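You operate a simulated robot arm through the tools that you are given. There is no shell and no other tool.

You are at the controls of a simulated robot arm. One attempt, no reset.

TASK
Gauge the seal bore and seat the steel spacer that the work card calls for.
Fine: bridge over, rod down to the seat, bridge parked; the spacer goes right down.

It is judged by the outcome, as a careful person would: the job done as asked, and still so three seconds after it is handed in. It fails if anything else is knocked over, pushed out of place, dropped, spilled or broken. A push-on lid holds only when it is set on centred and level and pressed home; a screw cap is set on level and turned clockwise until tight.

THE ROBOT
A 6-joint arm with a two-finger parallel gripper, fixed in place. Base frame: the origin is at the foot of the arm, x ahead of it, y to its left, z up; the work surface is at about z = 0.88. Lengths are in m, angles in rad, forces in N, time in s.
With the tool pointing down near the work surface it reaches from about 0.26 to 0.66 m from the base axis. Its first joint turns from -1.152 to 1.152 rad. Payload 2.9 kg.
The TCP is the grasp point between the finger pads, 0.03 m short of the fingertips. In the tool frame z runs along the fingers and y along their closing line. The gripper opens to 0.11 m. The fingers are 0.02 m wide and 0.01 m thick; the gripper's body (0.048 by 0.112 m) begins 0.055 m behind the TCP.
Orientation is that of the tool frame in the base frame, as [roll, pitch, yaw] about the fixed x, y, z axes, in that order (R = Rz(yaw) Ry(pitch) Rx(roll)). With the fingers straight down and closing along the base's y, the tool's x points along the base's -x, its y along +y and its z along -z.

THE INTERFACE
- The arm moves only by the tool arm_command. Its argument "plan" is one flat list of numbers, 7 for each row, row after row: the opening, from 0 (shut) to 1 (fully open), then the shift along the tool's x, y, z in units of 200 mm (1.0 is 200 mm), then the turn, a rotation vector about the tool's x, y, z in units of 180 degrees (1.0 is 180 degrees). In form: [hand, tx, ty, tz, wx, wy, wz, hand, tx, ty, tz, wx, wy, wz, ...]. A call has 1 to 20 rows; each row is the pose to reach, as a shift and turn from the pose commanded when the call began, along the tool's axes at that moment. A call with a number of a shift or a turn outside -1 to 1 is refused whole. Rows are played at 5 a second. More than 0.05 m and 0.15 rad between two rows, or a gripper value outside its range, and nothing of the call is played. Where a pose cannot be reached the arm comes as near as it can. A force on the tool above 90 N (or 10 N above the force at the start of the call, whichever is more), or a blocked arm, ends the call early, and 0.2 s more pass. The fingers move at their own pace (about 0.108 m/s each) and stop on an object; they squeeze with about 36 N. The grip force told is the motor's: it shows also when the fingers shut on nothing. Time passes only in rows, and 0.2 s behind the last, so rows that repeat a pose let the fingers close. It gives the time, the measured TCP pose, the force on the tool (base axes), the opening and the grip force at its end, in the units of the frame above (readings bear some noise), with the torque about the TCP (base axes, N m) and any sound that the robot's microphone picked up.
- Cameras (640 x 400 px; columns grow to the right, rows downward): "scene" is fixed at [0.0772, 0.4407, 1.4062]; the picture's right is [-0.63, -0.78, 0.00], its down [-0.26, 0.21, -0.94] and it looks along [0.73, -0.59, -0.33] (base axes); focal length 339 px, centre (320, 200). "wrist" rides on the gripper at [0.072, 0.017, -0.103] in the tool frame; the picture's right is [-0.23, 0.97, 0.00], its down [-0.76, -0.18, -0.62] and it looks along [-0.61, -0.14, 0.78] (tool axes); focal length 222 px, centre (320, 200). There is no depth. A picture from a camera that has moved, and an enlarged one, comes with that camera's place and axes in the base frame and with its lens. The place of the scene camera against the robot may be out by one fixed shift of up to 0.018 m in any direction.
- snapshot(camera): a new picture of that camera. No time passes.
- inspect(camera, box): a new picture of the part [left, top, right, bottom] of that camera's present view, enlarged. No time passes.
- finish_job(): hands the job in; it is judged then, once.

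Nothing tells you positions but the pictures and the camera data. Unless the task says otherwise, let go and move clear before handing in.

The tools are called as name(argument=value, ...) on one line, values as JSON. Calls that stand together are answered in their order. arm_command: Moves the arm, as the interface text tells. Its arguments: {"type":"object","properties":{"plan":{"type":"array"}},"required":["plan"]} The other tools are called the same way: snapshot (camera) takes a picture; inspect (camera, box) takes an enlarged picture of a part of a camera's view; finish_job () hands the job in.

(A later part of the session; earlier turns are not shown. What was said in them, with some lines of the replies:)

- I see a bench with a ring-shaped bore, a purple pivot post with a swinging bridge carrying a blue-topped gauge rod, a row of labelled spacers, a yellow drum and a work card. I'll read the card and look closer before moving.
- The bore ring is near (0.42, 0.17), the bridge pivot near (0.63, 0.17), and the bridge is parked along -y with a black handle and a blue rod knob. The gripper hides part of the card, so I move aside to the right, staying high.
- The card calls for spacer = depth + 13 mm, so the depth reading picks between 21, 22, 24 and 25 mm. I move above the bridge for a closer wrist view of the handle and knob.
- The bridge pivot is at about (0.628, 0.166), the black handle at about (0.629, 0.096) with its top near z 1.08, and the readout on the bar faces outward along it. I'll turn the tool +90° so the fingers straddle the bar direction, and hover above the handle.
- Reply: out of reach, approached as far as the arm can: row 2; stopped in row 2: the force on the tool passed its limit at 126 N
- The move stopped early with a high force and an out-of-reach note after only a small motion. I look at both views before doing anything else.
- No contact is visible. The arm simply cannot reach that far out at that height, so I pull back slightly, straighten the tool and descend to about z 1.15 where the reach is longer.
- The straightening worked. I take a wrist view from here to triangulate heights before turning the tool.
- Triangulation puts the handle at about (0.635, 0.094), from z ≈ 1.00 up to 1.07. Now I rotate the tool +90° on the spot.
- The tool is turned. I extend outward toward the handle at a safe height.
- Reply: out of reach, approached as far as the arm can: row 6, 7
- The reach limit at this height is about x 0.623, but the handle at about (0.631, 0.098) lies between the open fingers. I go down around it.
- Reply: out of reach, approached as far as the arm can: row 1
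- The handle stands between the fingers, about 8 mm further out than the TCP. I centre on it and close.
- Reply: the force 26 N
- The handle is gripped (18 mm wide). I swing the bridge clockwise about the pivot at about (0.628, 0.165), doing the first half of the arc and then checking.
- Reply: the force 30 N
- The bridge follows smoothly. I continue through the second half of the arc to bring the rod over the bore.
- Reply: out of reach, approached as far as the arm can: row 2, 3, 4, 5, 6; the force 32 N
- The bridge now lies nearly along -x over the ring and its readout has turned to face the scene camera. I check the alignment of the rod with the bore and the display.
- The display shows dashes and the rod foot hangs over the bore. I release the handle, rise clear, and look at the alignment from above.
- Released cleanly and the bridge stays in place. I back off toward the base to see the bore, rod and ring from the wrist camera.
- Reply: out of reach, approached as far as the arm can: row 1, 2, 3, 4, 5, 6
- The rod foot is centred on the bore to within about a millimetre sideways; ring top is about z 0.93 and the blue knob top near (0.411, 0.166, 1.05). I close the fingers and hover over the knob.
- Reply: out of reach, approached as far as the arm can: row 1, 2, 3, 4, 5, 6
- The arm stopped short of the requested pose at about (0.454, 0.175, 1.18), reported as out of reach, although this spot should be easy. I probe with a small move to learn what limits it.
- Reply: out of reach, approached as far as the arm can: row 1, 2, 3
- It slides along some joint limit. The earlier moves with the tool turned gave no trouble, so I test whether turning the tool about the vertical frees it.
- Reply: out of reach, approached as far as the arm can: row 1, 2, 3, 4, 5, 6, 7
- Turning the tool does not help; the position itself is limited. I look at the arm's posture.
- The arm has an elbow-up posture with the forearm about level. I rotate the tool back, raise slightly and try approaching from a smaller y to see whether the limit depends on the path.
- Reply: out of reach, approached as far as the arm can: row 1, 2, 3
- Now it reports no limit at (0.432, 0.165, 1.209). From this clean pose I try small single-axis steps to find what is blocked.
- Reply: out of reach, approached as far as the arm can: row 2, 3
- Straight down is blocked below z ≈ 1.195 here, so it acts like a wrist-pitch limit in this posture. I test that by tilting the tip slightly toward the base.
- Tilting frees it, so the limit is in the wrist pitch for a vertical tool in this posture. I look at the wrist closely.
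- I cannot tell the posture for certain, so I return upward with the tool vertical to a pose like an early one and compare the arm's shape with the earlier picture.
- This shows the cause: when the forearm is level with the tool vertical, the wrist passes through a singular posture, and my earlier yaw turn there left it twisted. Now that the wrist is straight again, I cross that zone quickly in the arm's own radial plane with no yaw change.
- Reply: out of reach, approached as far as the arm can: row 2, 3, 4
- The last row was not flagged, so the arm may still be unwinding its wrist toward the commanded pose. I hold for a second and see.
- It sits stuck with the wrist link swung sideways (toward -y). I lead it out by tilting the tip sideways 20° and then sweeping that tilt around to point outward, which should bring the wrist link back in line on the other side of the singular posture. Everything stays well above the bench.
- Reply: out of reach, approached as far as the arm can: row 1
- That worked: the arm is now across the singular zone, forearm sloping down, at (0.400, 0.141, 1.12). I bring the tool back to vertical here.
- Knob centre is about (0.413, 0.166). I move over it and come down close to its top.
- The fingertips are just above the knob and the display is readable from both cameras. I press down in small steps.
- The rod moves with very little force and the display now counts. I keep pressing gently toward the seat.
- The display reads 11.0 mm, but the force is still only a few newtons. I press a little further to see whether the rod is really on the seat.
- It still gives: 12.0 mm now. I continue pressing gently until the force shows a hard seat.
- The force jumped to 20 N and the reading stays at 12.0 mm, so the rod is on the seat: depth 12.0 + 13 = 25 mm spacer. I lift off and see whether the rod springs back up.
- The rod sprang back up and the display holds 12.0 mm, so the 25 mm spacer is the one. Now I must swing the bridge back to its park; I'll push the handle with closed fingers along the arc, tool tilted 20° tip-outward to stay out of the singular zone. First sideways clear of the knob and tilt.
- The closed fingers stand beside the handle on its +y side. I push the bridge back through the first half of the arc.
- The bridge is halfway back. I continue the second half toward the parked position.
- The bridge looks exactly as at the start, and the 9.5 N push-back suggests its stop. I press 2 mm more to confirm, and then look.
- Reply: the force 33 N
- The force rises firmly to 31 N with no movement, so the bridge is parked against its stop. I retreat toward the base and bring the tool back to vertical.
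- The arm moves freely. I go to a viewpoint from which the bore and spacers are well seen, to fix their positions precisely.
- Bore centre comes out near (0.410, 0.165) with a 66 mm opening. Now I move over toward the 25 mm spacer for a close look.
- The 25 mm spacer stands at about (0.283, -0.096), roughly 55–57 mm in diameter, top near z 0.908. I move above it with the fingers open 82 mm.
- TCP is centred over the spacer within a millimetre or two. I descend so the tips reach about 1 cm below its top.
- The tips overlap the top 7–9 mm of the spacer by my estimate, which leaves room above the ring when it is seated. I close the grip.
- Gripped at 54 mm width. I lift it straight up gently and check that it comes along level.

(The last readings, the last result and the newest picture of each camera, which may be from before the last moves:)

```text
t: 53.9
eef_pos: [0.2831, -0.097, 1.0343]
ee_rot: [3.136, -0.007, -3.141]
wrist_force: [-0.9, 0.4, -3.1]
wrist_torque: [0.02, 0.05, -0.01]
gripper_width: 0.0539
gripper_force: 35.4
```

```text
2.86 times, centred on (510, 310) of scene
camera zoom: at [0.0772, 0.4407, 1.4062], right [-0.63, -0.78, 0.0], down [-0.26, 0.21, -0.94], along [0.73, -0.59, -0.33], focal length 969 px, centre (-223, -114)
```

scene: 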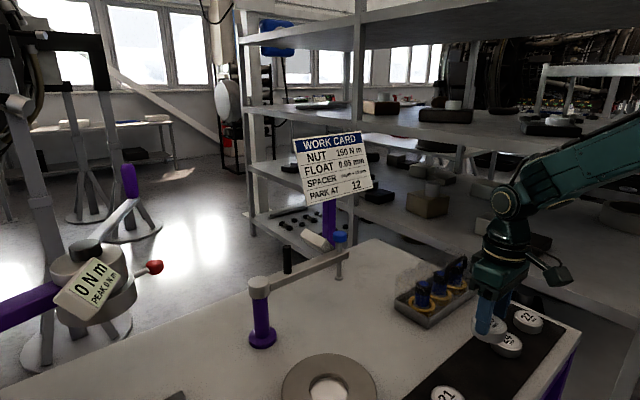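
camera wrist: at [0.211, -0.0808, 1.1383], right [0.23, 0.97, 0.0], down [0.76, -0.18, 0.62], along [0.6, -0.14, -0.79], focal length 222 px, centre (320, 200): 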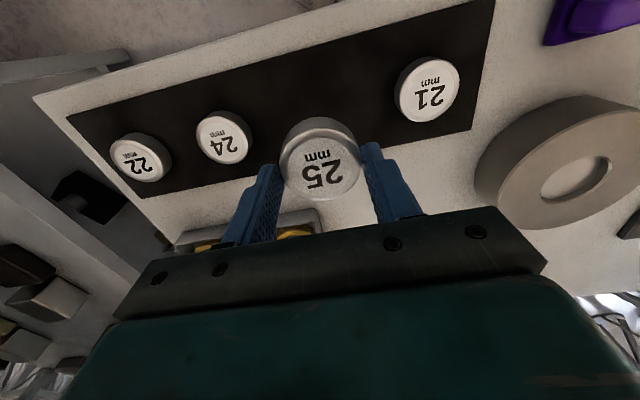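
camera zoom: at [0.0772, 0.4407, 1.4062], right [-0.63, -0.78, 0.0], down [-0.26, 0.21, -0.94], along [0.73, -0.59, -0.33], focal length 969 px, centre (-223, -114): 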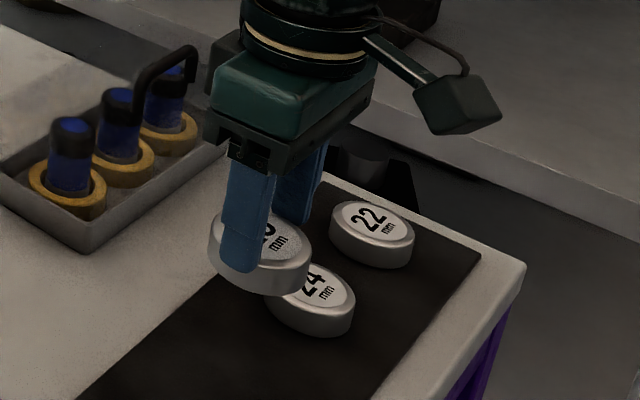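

The spacer hangs level in the grip (about 3 N). From here I also get a second bearing on the bore rim to pin down its centre and height.

inspect(camera="wrist", box=[460, 80, 640, 240])

```text
2.50 times, centred on (550, 160) of wrist
camera zoom: at [0.211, -0.0808, 1.1383], right [0.23, 0.97, 0.0], down [0.76, -0.18, 0.62], along [0.6, -0.14, -0.79], focal length 555 px, centre (-255, 300)
```

zoom: 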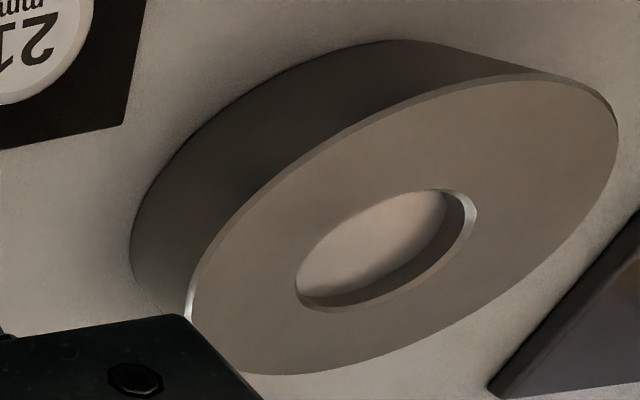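

Triangulating gives the bore centre at about (0.408, 0.165) with the ring top near z 0.934. I carry the spacer over in two stages at z ≈ 1.03.

arm_command(plan=[0, -0.05, 0.1, 0, 0, 0, 0, 0, -0.1, 0.22, 0, 0, 0, 0, 0, -0.16, 0.36, 0, 0, 0, 0, 0, -0.22, 0.5, 0, 0, 0, 0, 0, -0.3, 0.64, 0, 0, 0, 0, 0, -0.37, 0.75, 0, 0, 0, 0, 0, -0.4, 0.8, 0, 0, 0, 0, 0, -0.4, 0.8, 0, 0, 0, 0])

arm_command(plan=[0, -0.05, 0.1, 0, 0, 0, 0, 0, -0.1, 0.23, 0, 0, 0, 0, 0, -0.16, 0.36, 0, 0, 0, 0, 0, -0.2, 0.46, 0, 0, 0, 0, 0, -0.2245, 0.51, 0, 0, 0, 0, 0, -0.2245, 0.51, 0, 0, 0, 0])

snapshot(camera="wrist")

snapshot(camera="scene")

```text
t: 55.7
eef_pos: [0.3631, 0.0619, 1.0348]
ee_rot: [3.136, -0.004, -3.142]
wrist_force: [0.6, -0.1, -2.4]
wrist_torque: [-0.02, 0.02, -0.02]
gripper_width: 0.0541
gripper_force: 36.1
```

```text
t: 57.1
eef_pos: [0.4079, 0.1647, 1.0366]
ee_rot: [3.137, -0.003, 3.141]
wrist_force: [0.2, -0.1, -3.0]
wrist_torque: [-0.05, 0.02, -0.02]
gripper_width: 0.054
gripper_force: 36.0
```

```text
taken
camera wrist: at [0.3365, 0.1818, 1.1405], right [0.23, 0.97, 0.0], down [0.76, -0.18, 0.62], along [0.6, -0.14, -0.79], focal length 222 px, centre (320, 200)
```

wrist: 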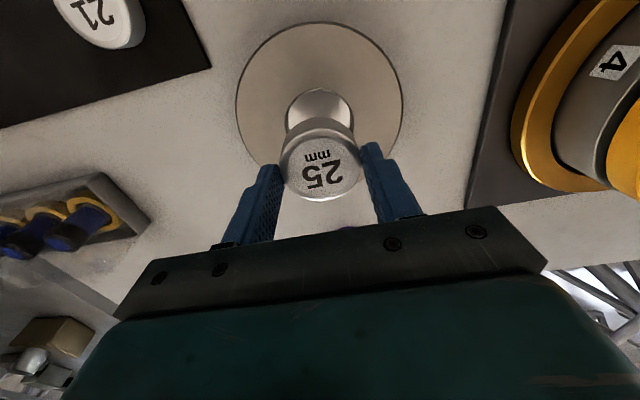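

```text
taken
```

scene: 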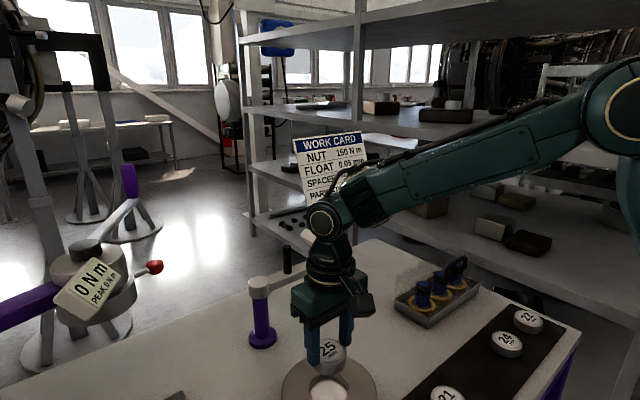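

inspect(camera="wrist", box=[220, 10, 420, 210])

inspect(camera="scene", box=[270, 300, 390, 400])

```text
2.00 times, centred on (320, 110) of wrist
camera zoom: at [0.3365, 0.1818, 1.1405], right [0.23, 0.97, 0.0], down [0.76, -0.18, 0.62], along [0.6, -0.14, -0.79], focal length 444 px, centre (320, 380)
```

zoom: 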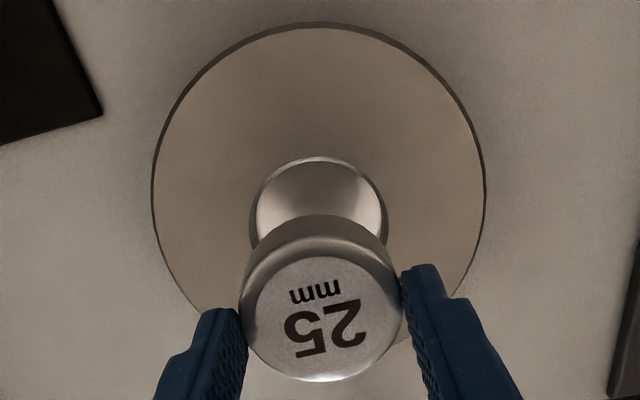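

```text
4.00 times, centred on (330, 350) of scene
camera zoom: at [0.0772, 0.4407, 1.4062], right [-0.63, -0.78, 0.0], down [-0.26, 0.21, -0.94], along [0.73, -0.59, -0.33], focal length 1357 px, centre (280, -400)
```

zoom: 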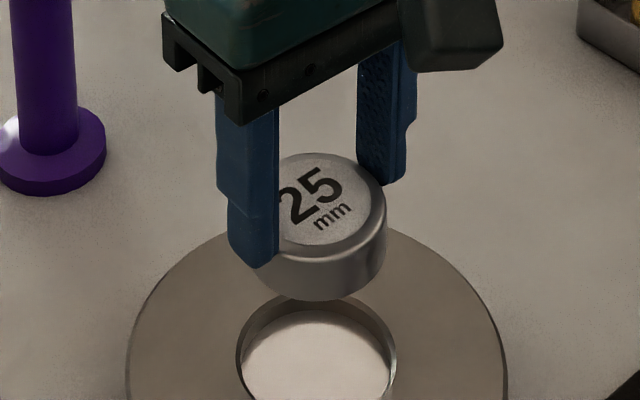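

Spacer and bore are aligned within about a millimetre in both views, with 2–3 mm radial clearance. I lower to just above the ring and check again.

arm_command(plan=[0, -0.003, 0, 0.06, 0, 0, 0, 0, -0.003, 0, 0.12, 0, 0, 0, 0, -0.003, 0, 0.18, 0, 0, 0, 0, -0.003, 0, 0.22, 0, 0, 0, 0, -0.003, 0, 0.22, 0, 0, 0])

inspect(camera="scene", box=[270, 300, 390, 400])

inspect(camera="wrist", box=[220, 40, 420, 220])

```text
t: 58.3
eef_pos: [0.4103, 0.1644, 0.9908]
ee_rot: [3.136, -0.001, -3.14]
wrist_force: [0.8, -0.3, -2.4]
wrist_torque: [0.03, 0.01, -0.03]
gripper_width: 0.054
gripper_force: 35.4
```

```text
4.00 times, centred on (330, 350) of scene
camera zoom: at [0.0772, 0.4407, 1.4062], right [-0.63, -0.78, 0.0], down [-0.26, 0.21, -0.94], along [0.73, -0.59, -0.33], focal length 1357 px, centre (280, -400)
```

zoom: 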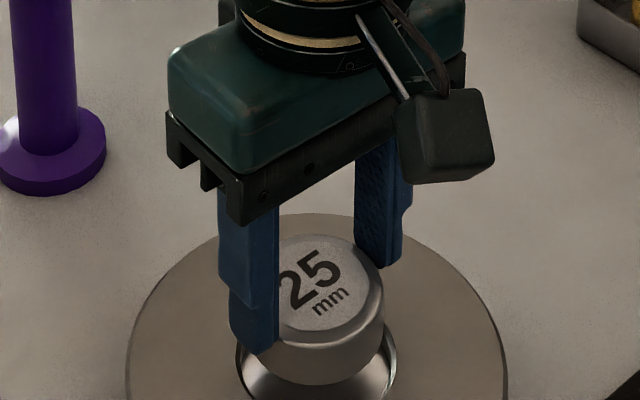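

```text
2.22 times, centred on (320, 130) of wrist
camera zoom: at [0.3379, 0.1806, 1.0963], right [0.23, 0.97, 0.0], down [0.76, -0.18, 0.62], along [0.6, -0.14, -0.79], focal length 494 px, centre (320, 356)
```

zoom: 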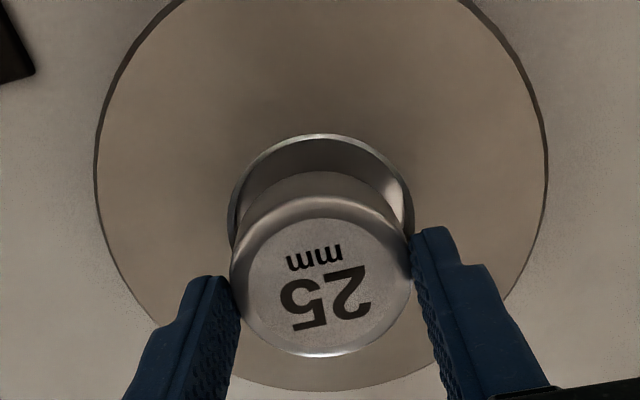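

Still well centred. I lower into the bore in small steps, watching the force.

arm_command(plan=[0, 0, 0, 0.015, 0, 0, 0, 0, 0, 0, 0.03, 0, 0, 0, 0, 0, 0, 0.045, 0, 0, 0, 0, 0, 0, 0.06, 0, 0, 0, 0, 0, 0, 0.07, 0, 0, 0])

inspect(camera="scene", box=[270, 300, 390, 400])

inspect(camera="wrist", box=[220, 40, 420, 220])

```text
t: 59.5
eef_pos: [0.4102, 0.1644, 0.9775]
ee_rot: [3.136, -0.003, 3.141]
wrist_force: [0.6, -0.3, -3.8]
wrist_torque: [0.02, -0.04, -0.03]
gripper_width: 0.0539
gripper_force: 36.1
```

```text
4.00 times, centred on (330, 350) of scene
camera zoom: at [0.0772, 0.4407, 1.4062], right [-0.63, -0.78, 0.0], down [-0.26, 0.21, -0.94], along [0.73, -0.59, -0.33], focal length 1357 px, centre (280, -400)
```

zoom: 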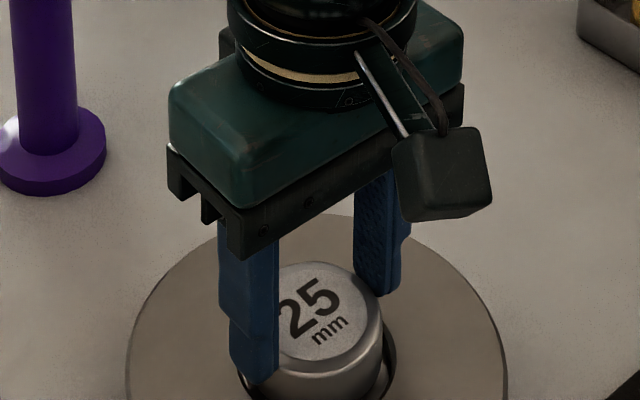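

```text
2.22 times, centred on (320, 130) of wrist
camera zoom: at [0.3375, 0.181, 1.0817], right [0.23, 0.97, 0.0], down [0.76, -0.18, 0.62], along [0.6, -0.14, -0.79], focal length 494 px, centre (320, 356)
```

zoom: 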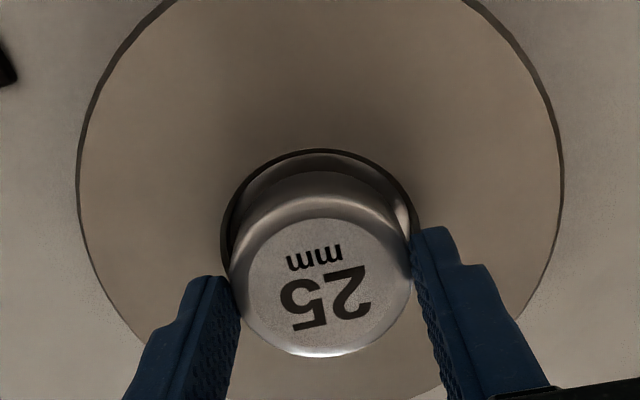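

The lower edge has entered the bore without contact. I continue down toward the seat.

arm_command(plan=[0, 0, -0.003, 0.01, 0, 0, 0, 0, 0, -0.003, 0.02, 0, 0, 0, 0, 0, -0.003, 0.03, 0, 0, 0, 0, 0, -0.003, 0.03, 0, 0, 0])

```text
t: 60.5
eef_pos: [0.408, 0.1642, 0.9721]
ee_rot: [3.135, -0.004, -3.141]
wrist_force: [0.2, -0.9, -3.4]
wrist_torque: [-0.01, 0.03, -0.03]
gripper_width: 0.054
gripper_force: 36.2
```

arm_command(plan=[0, 0, 0, 0.005, 0, 0, 0, 0, 0, 0, 0.01, 0, 0, 0, 0, 0, 0, 0.015, 0, 0, 0, 0, 0, 0, 0.015, 0, 0, 0])

inspect(camera="scene", box=[270, 300, 390, 400])

inspect(camera="wrist", box=[220, 40, 420, 220])

```text
t: 61.5
eef_pos: [0.4092, 0.1644, 0.9706]
ee_rot: [3.136, 0.0, 3.141]
wrist_force: [-8.0, -2.2, 28.0]
wrist_torque: [-0.14, 0.31, -0.01]
gripper_width: 0.0541
gripper_force: 36.1
```

```text
4.00 times, centred on (330, 350) of scene
camera zoom: at [0.0766, 0.4405, 1.4063], right [-0.63, -0.78, 0.0], down [-0.26, 0.21, -0.94], along [0.73, -0.59, -0.33], focal length 1357 px, centre (280, -400)
```

zoom: 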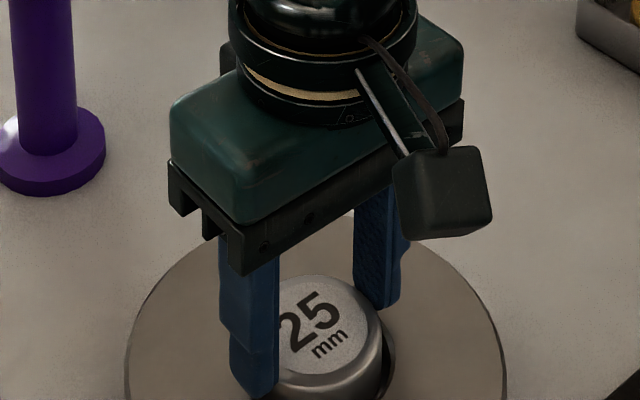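

```text
2.22 times, centred on (320, 130) of wrist
camera zoom: at [0.3368, 0.1806, 1.0746], right [0.23, 0.97, 0.01], down [0.76, -0.18, 0.62], along [0.61, -0.14, -0.78], focal length 494 px, centre (320, 356)
```

zoom: 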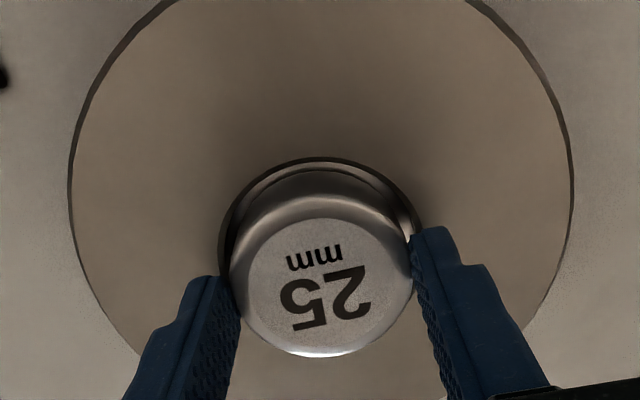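

Firm contact at the depth expected for the seat (about 11–12 mm below the ring top). I ease the pressure, open the fingers and rise.

arm_command(plan=[0, 0, 0, -0.008, 0, 0, 0, 0.65, 0, 0, -0.008, 0, 0, 0, 0.75, 0, 0, -0.008, 0, 0, 0, 0.75, 0, 0, -0.008, 0, 0, 0, 0.75, 0, 0, -0.1, 0, 0, 0, 0.75, 0, 0, -0.25, 0, 0, 0, 0.75, 0, 0, -0.35, 0, 0, 0, 0.75, 0, 0, -0.35, 0, 0, 0])

inspect(camera="scene", box=[270, 300, 390, 400])

inspect(camera="wrist", box=[220, 20, 420, 220])

snapshot(camera="scene")

```text
t: 63.3
eef_pos: [0.4081, 0.1658, 1.0384]
ee_rot: [3.137, -0.004, -3.142]
wrist_force: [-0.4, 0.5, 1.2]
wrist_torque: [0.01, 0.0, -0.03]
gripper_width: 0.0828
gripper_force: 0.0
```

```text
4.00 times, centred on (330, 350) of scene
camera zoom: at [0.0772, 0.4407, 1.4062], right [-0.63, -0.78, 0.0], down [-0.26, 0.21, -0.94], along [0.73, -0.59, -0.33], focal length 1357 px, centre (280, -400)
```

zoom: 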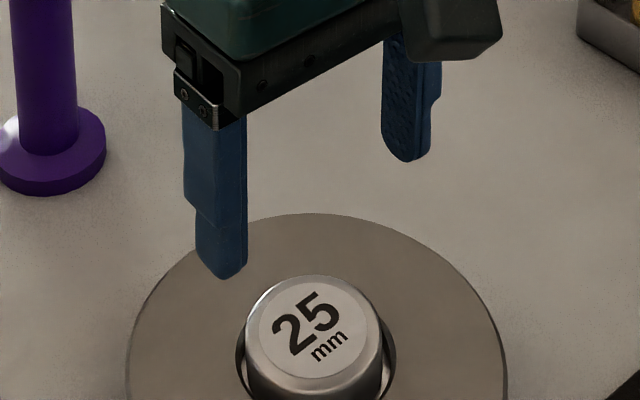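

```text
2.00 times, centred on (320, 120) of wrist
camera zoom: at [0.3372, 0.1815, 1.1436], right [0.23, 0.97, 0.0], down [0.76, -0.18, 0.62], along [0.6, -0.14, -0.79], focal length 444 px, centre (320, 360)
```

zoom: 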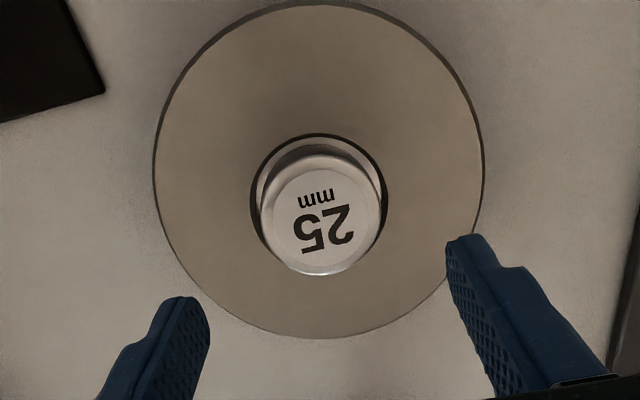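

```text
taken
```

scene: 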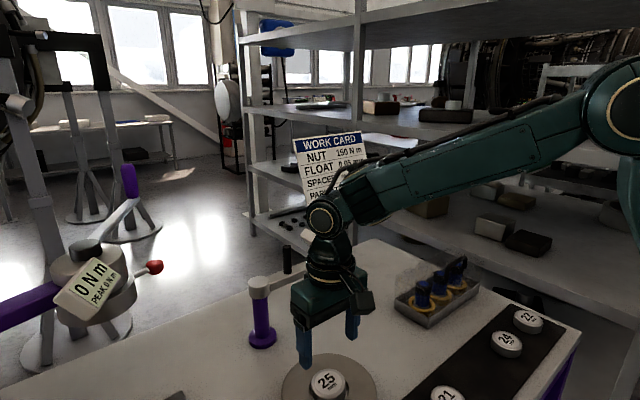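

The spacer sits level in the bore. To make sure it is right down, I close the fingers and press lightly on its centre.

arm_command(plan=[0, 0, 0, 0, 0, 0, 0, 0, 0, 0, 0, 0, 0, 0, 0, 0, 0, 0.08, 0, 0, 0, 0, 0, 0, 0.16, 0, 0, 0, 0, 0, 0, 0.23, 0, 0, 0, 0, 0, 0, 0.26, 0, 0, 0, 0, 0, 0, 0.26, 0, 0, 0])

inspect(camera="wrist", box=[220, 60, 420, 220])

inspect(camera="scene", box=[270, 300, 390, 400])

```text
t: 64.9
eef_pos: [0.4088, 0.1631, 0.9857]
ee_rot: [3.137, -0.002, -3.141]
wrist_force: [-0.5, 0.0, 0.1]
wrist_torque: [0.0, -0.03, 0.03]
gripper_width: 0.0
gripper_force: 36.7
```

```text
2.50 times, centred on (320, 140) of wrist
camera zoom: at [0.3363, 0.18, 1.0902], right [0.23, 0.97, 0.0], down [0.76, -0.18, 0.62], along [0.6, -0.14, -0.79], focal length 555 px, centre (320, 350)
```

zoom: 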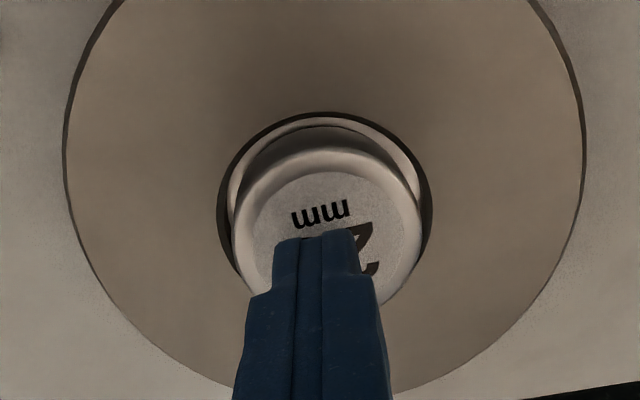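

```text
4.00 times, centred on (330, 350) of scene
camera zoom: at [0.0772, 0.4407, 1.4062], right [-0.63, -0.78, 0.0], down [-0.26, 0.21, -0.94], along [0.73, -0.59, -0.33], focal length 1357 px, centre (280, -400)
```

zoom: 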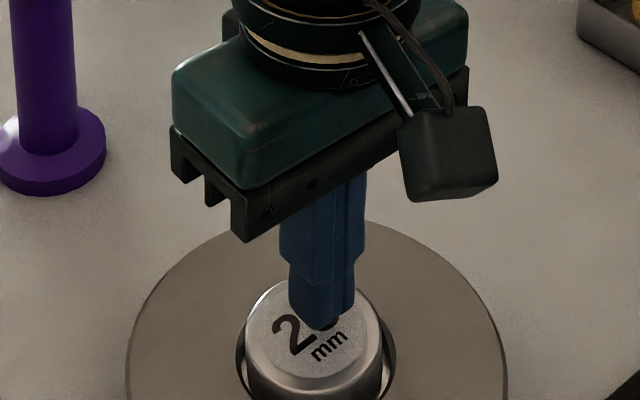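

arm_command(plan=[0, 0, 0.005, 0.01, 0, 0, 0, 0, 0, 0.005, 0.02, 0, 0, 0, 0, 0, 0.005, 0.03, 0, 0, 0, 0, 0, 0.005, 0.03, 0, 0, 0])

```text
t: 65.9
eef_pos: [0.4093, 0.1649, 0.9804]
ee_rot: [3.137, -0.002, -3.141]
wrist_force: [-0.6, -0.2, -1.1]
wrist_torque: [-0.01, 0.0, 0.02]
gripper_width: 0.0
gripper_force: 35.8
```

arm_command(plan=[0, 0, 0, 0.005, 0, 0, 0, 0, 0, 0, 0.01, 0, 0, 0, 0, 0, 0, 0.015, 0, 0, 0, 0, 0, 0, 0.02, 0, 0, 0])

inspect(camera="scene", box=[270, 300, 390, 400])

```text
t: 66.9
eef_pos: [0.4087, 0.165, 0.9762]
ee_rot: [3.136, -0.004, 3.141]
wrist_force: [0.4, -0.2, -0.5]
wrist_torque: [0.01, 0.01, -0.01]
gripper_width: 0.0
gripper_force: 35.8
```

```text
4.00 times, centred on (330, 350) of scene
camera zoom: at [0.0772, 0.4407, 1.4062], right [-0.63, -0.78, 0.0], down [-0.26, 0.21, -0.94], along [0.73, -0.59, -0.33], focal length 1357 px, centre (280, -400)
```

zoom: 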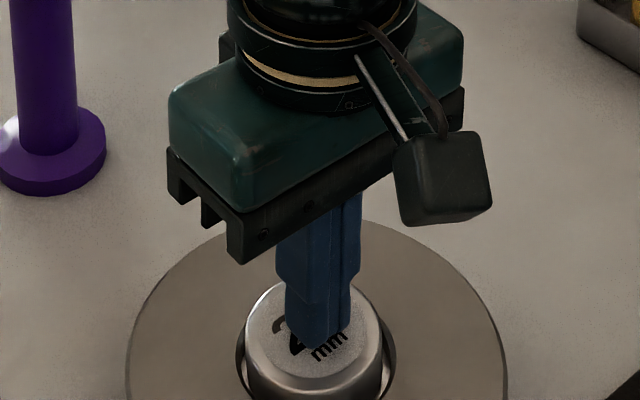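

arm_command(plan=[0, 0, 0, 0.005, 0, 0, 0, 0, 0, 0, 0.01, 0, 0, 0, 0, 0, 0, 0.01, 0, 0, 0])

```text
t: 67.7
eef_pos: [0.4097, 0.1658, 0.9763]
ee_rot: [3.137, 0.0, 3.139]
wrist_force: [0.6, -4.6, 13.2]
wrist_torque: [-0.27, -0.06, -0.03]
gripper_width: 0.0001
gripper_force: 35.9
```

Contact with 13 N. I press a touch harder to be sure it cannot go further, then look.

arm_command(plan=[0, 0, 0, 0.005, 0, 0, 0, 0, 0, 0, 0.01, 0, 0, 0, 0, 0, 0, 0.01, 0, 0, 0])

inspect(camera="wrist", box=[220, 60, 420, 220])

```text
t: 68.5
eef_pos: [0.4091, 0.1639, 0.9751]
ee_rot: [3.135, 0.003, 3.139]
wrist_force: [-6.7, -10.7, 49.4]
wrist_torque: [-0.59, 0.24, -0.04]
gripper_width: 0.0
gripper_force: 35.8
```

```text
2.50 times, centred on (320, 140) of wrist
camera zoom: at [0.3368, 0.1811, 1.0791], right [0.23, 0.97, 0.01], down [0.76, -0.18, 0.62], along [0.61, -0.14, -0.78], focal length 555 px, centre (320, 350)
```

zoom: 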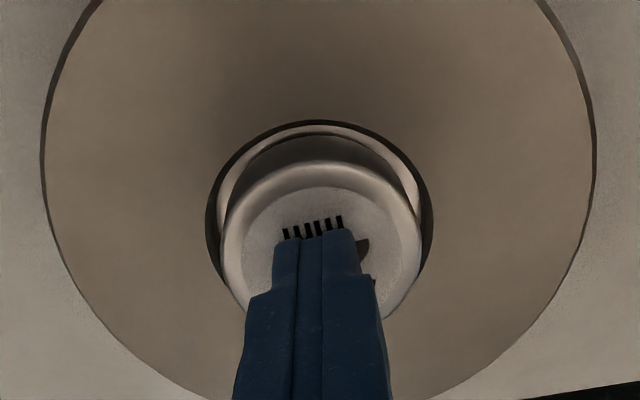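

Solid at 49 N with no movement, so the spacer is on the seat. I lift away and make a last check of everything.

arm_command(plan=[0, 0, 0, -0.02, 0, 0, 0, 0, 0, 0, -0.1, 0, 0, 0, 0, 0, 0, -0.25, 0, 0, 0, 0, 0.1, -0.1, -0.4, 0, 0, 0, 0, 0.25, -0.25, -0.5, 0, 0, 0, 0, 0.35, -0.4, -0.55, 0, 0, 0, 0, 0.35, -0.55, -0.55, 0, 0, 0, 0, 0.35, -0.55, -0.55, 0, 0, 0])

snapshot(camera="scene")

inspect(camera="scene", box=[230, 220, 400, 400])

snapshot(camera="wrist")

```text
t: 70.3
eef_pos: [0.3384, 0.0521, 1.0817]
ee_rot: [3.136, -0.006, 3.141]
wrist_force: [0.3, 1.1, -0.3]
wrist_torque: [-0.03, 0.02, 0.0]
gripper_width: 0.0
gripper_force: 36.3
```

```text
taken
```

scene: 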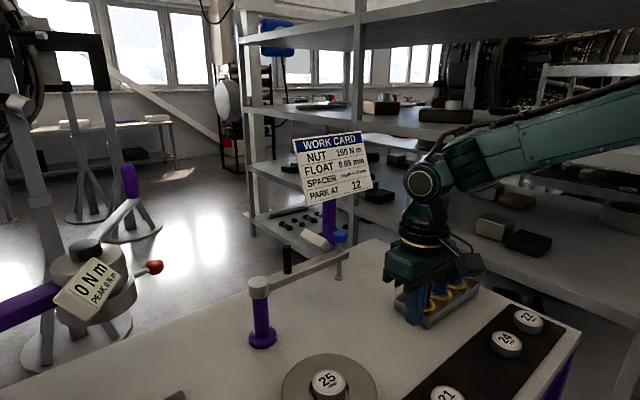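

```text
2.22 times, centred on (315, 310) of scene
camera zoom: at [0.0772, 0.4407, 1.4062], right [-0.63, -0.78, 0.0], down [-0.26, 0.21, -0.94], along [0.73, -0.59, -0.33], focal length 754 px, centre (331, -44)
```

zoom: 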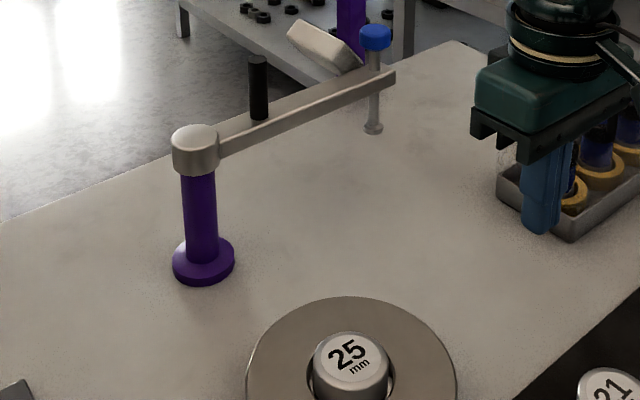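

```text
taken
camera wrist: at [0.2667, 0.0698, 1.187], right [0.23, 0.97, 0.0], down [0.76, -0.18, 0.62], along [0.6, -0.14, -0.79], focal length 222 px, centre (320, 200)
```

wrist: 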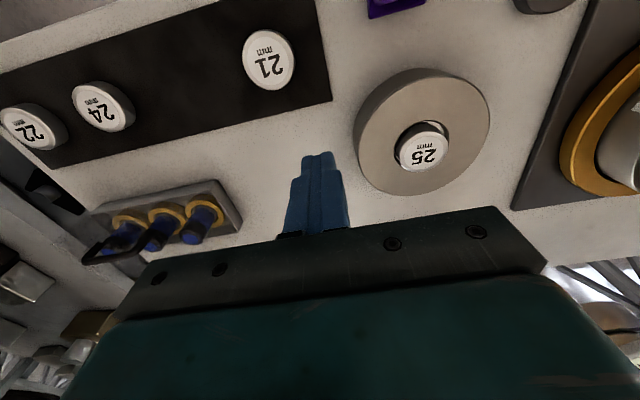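

The 25 mm spacer sits level on the seat, and the bridge is back in its starting park position with the rod up. The other spacers and tools are untouched and the gripper is clear, so I hand the job in.

finish_job()

```text
The job is handed in.
```

The job is handed in. The bore gauged 12.0 mm deep, so the card's "depth + 13 mm" called for the 25 mm spacer, and that one is now seated in the bore.

- **Gauging:** I swung the bridge over the bore and pressed the rod down. It briefly showed 11.0 mm, then stopped hard at 12.0 mm. The reading did not change at 20 N.
- **Bridge:** The rod sprang back up by itself. I pushed the bridge back against its stop, and it looks the same as in the starting pictures.
- **Spacer:** It went into the bore with no resistance until it reached the seat. I then pressed on its centre with about 49 N and saw no further movement. It sits level.

The last pictures showed nothing else moved or knocked over, and the arm was clear when I handed in. The arm got stuck at a wrist limit a few times above the bench. In the first of these the force briefly reached 126 N, but I saw no contact in the pictures.
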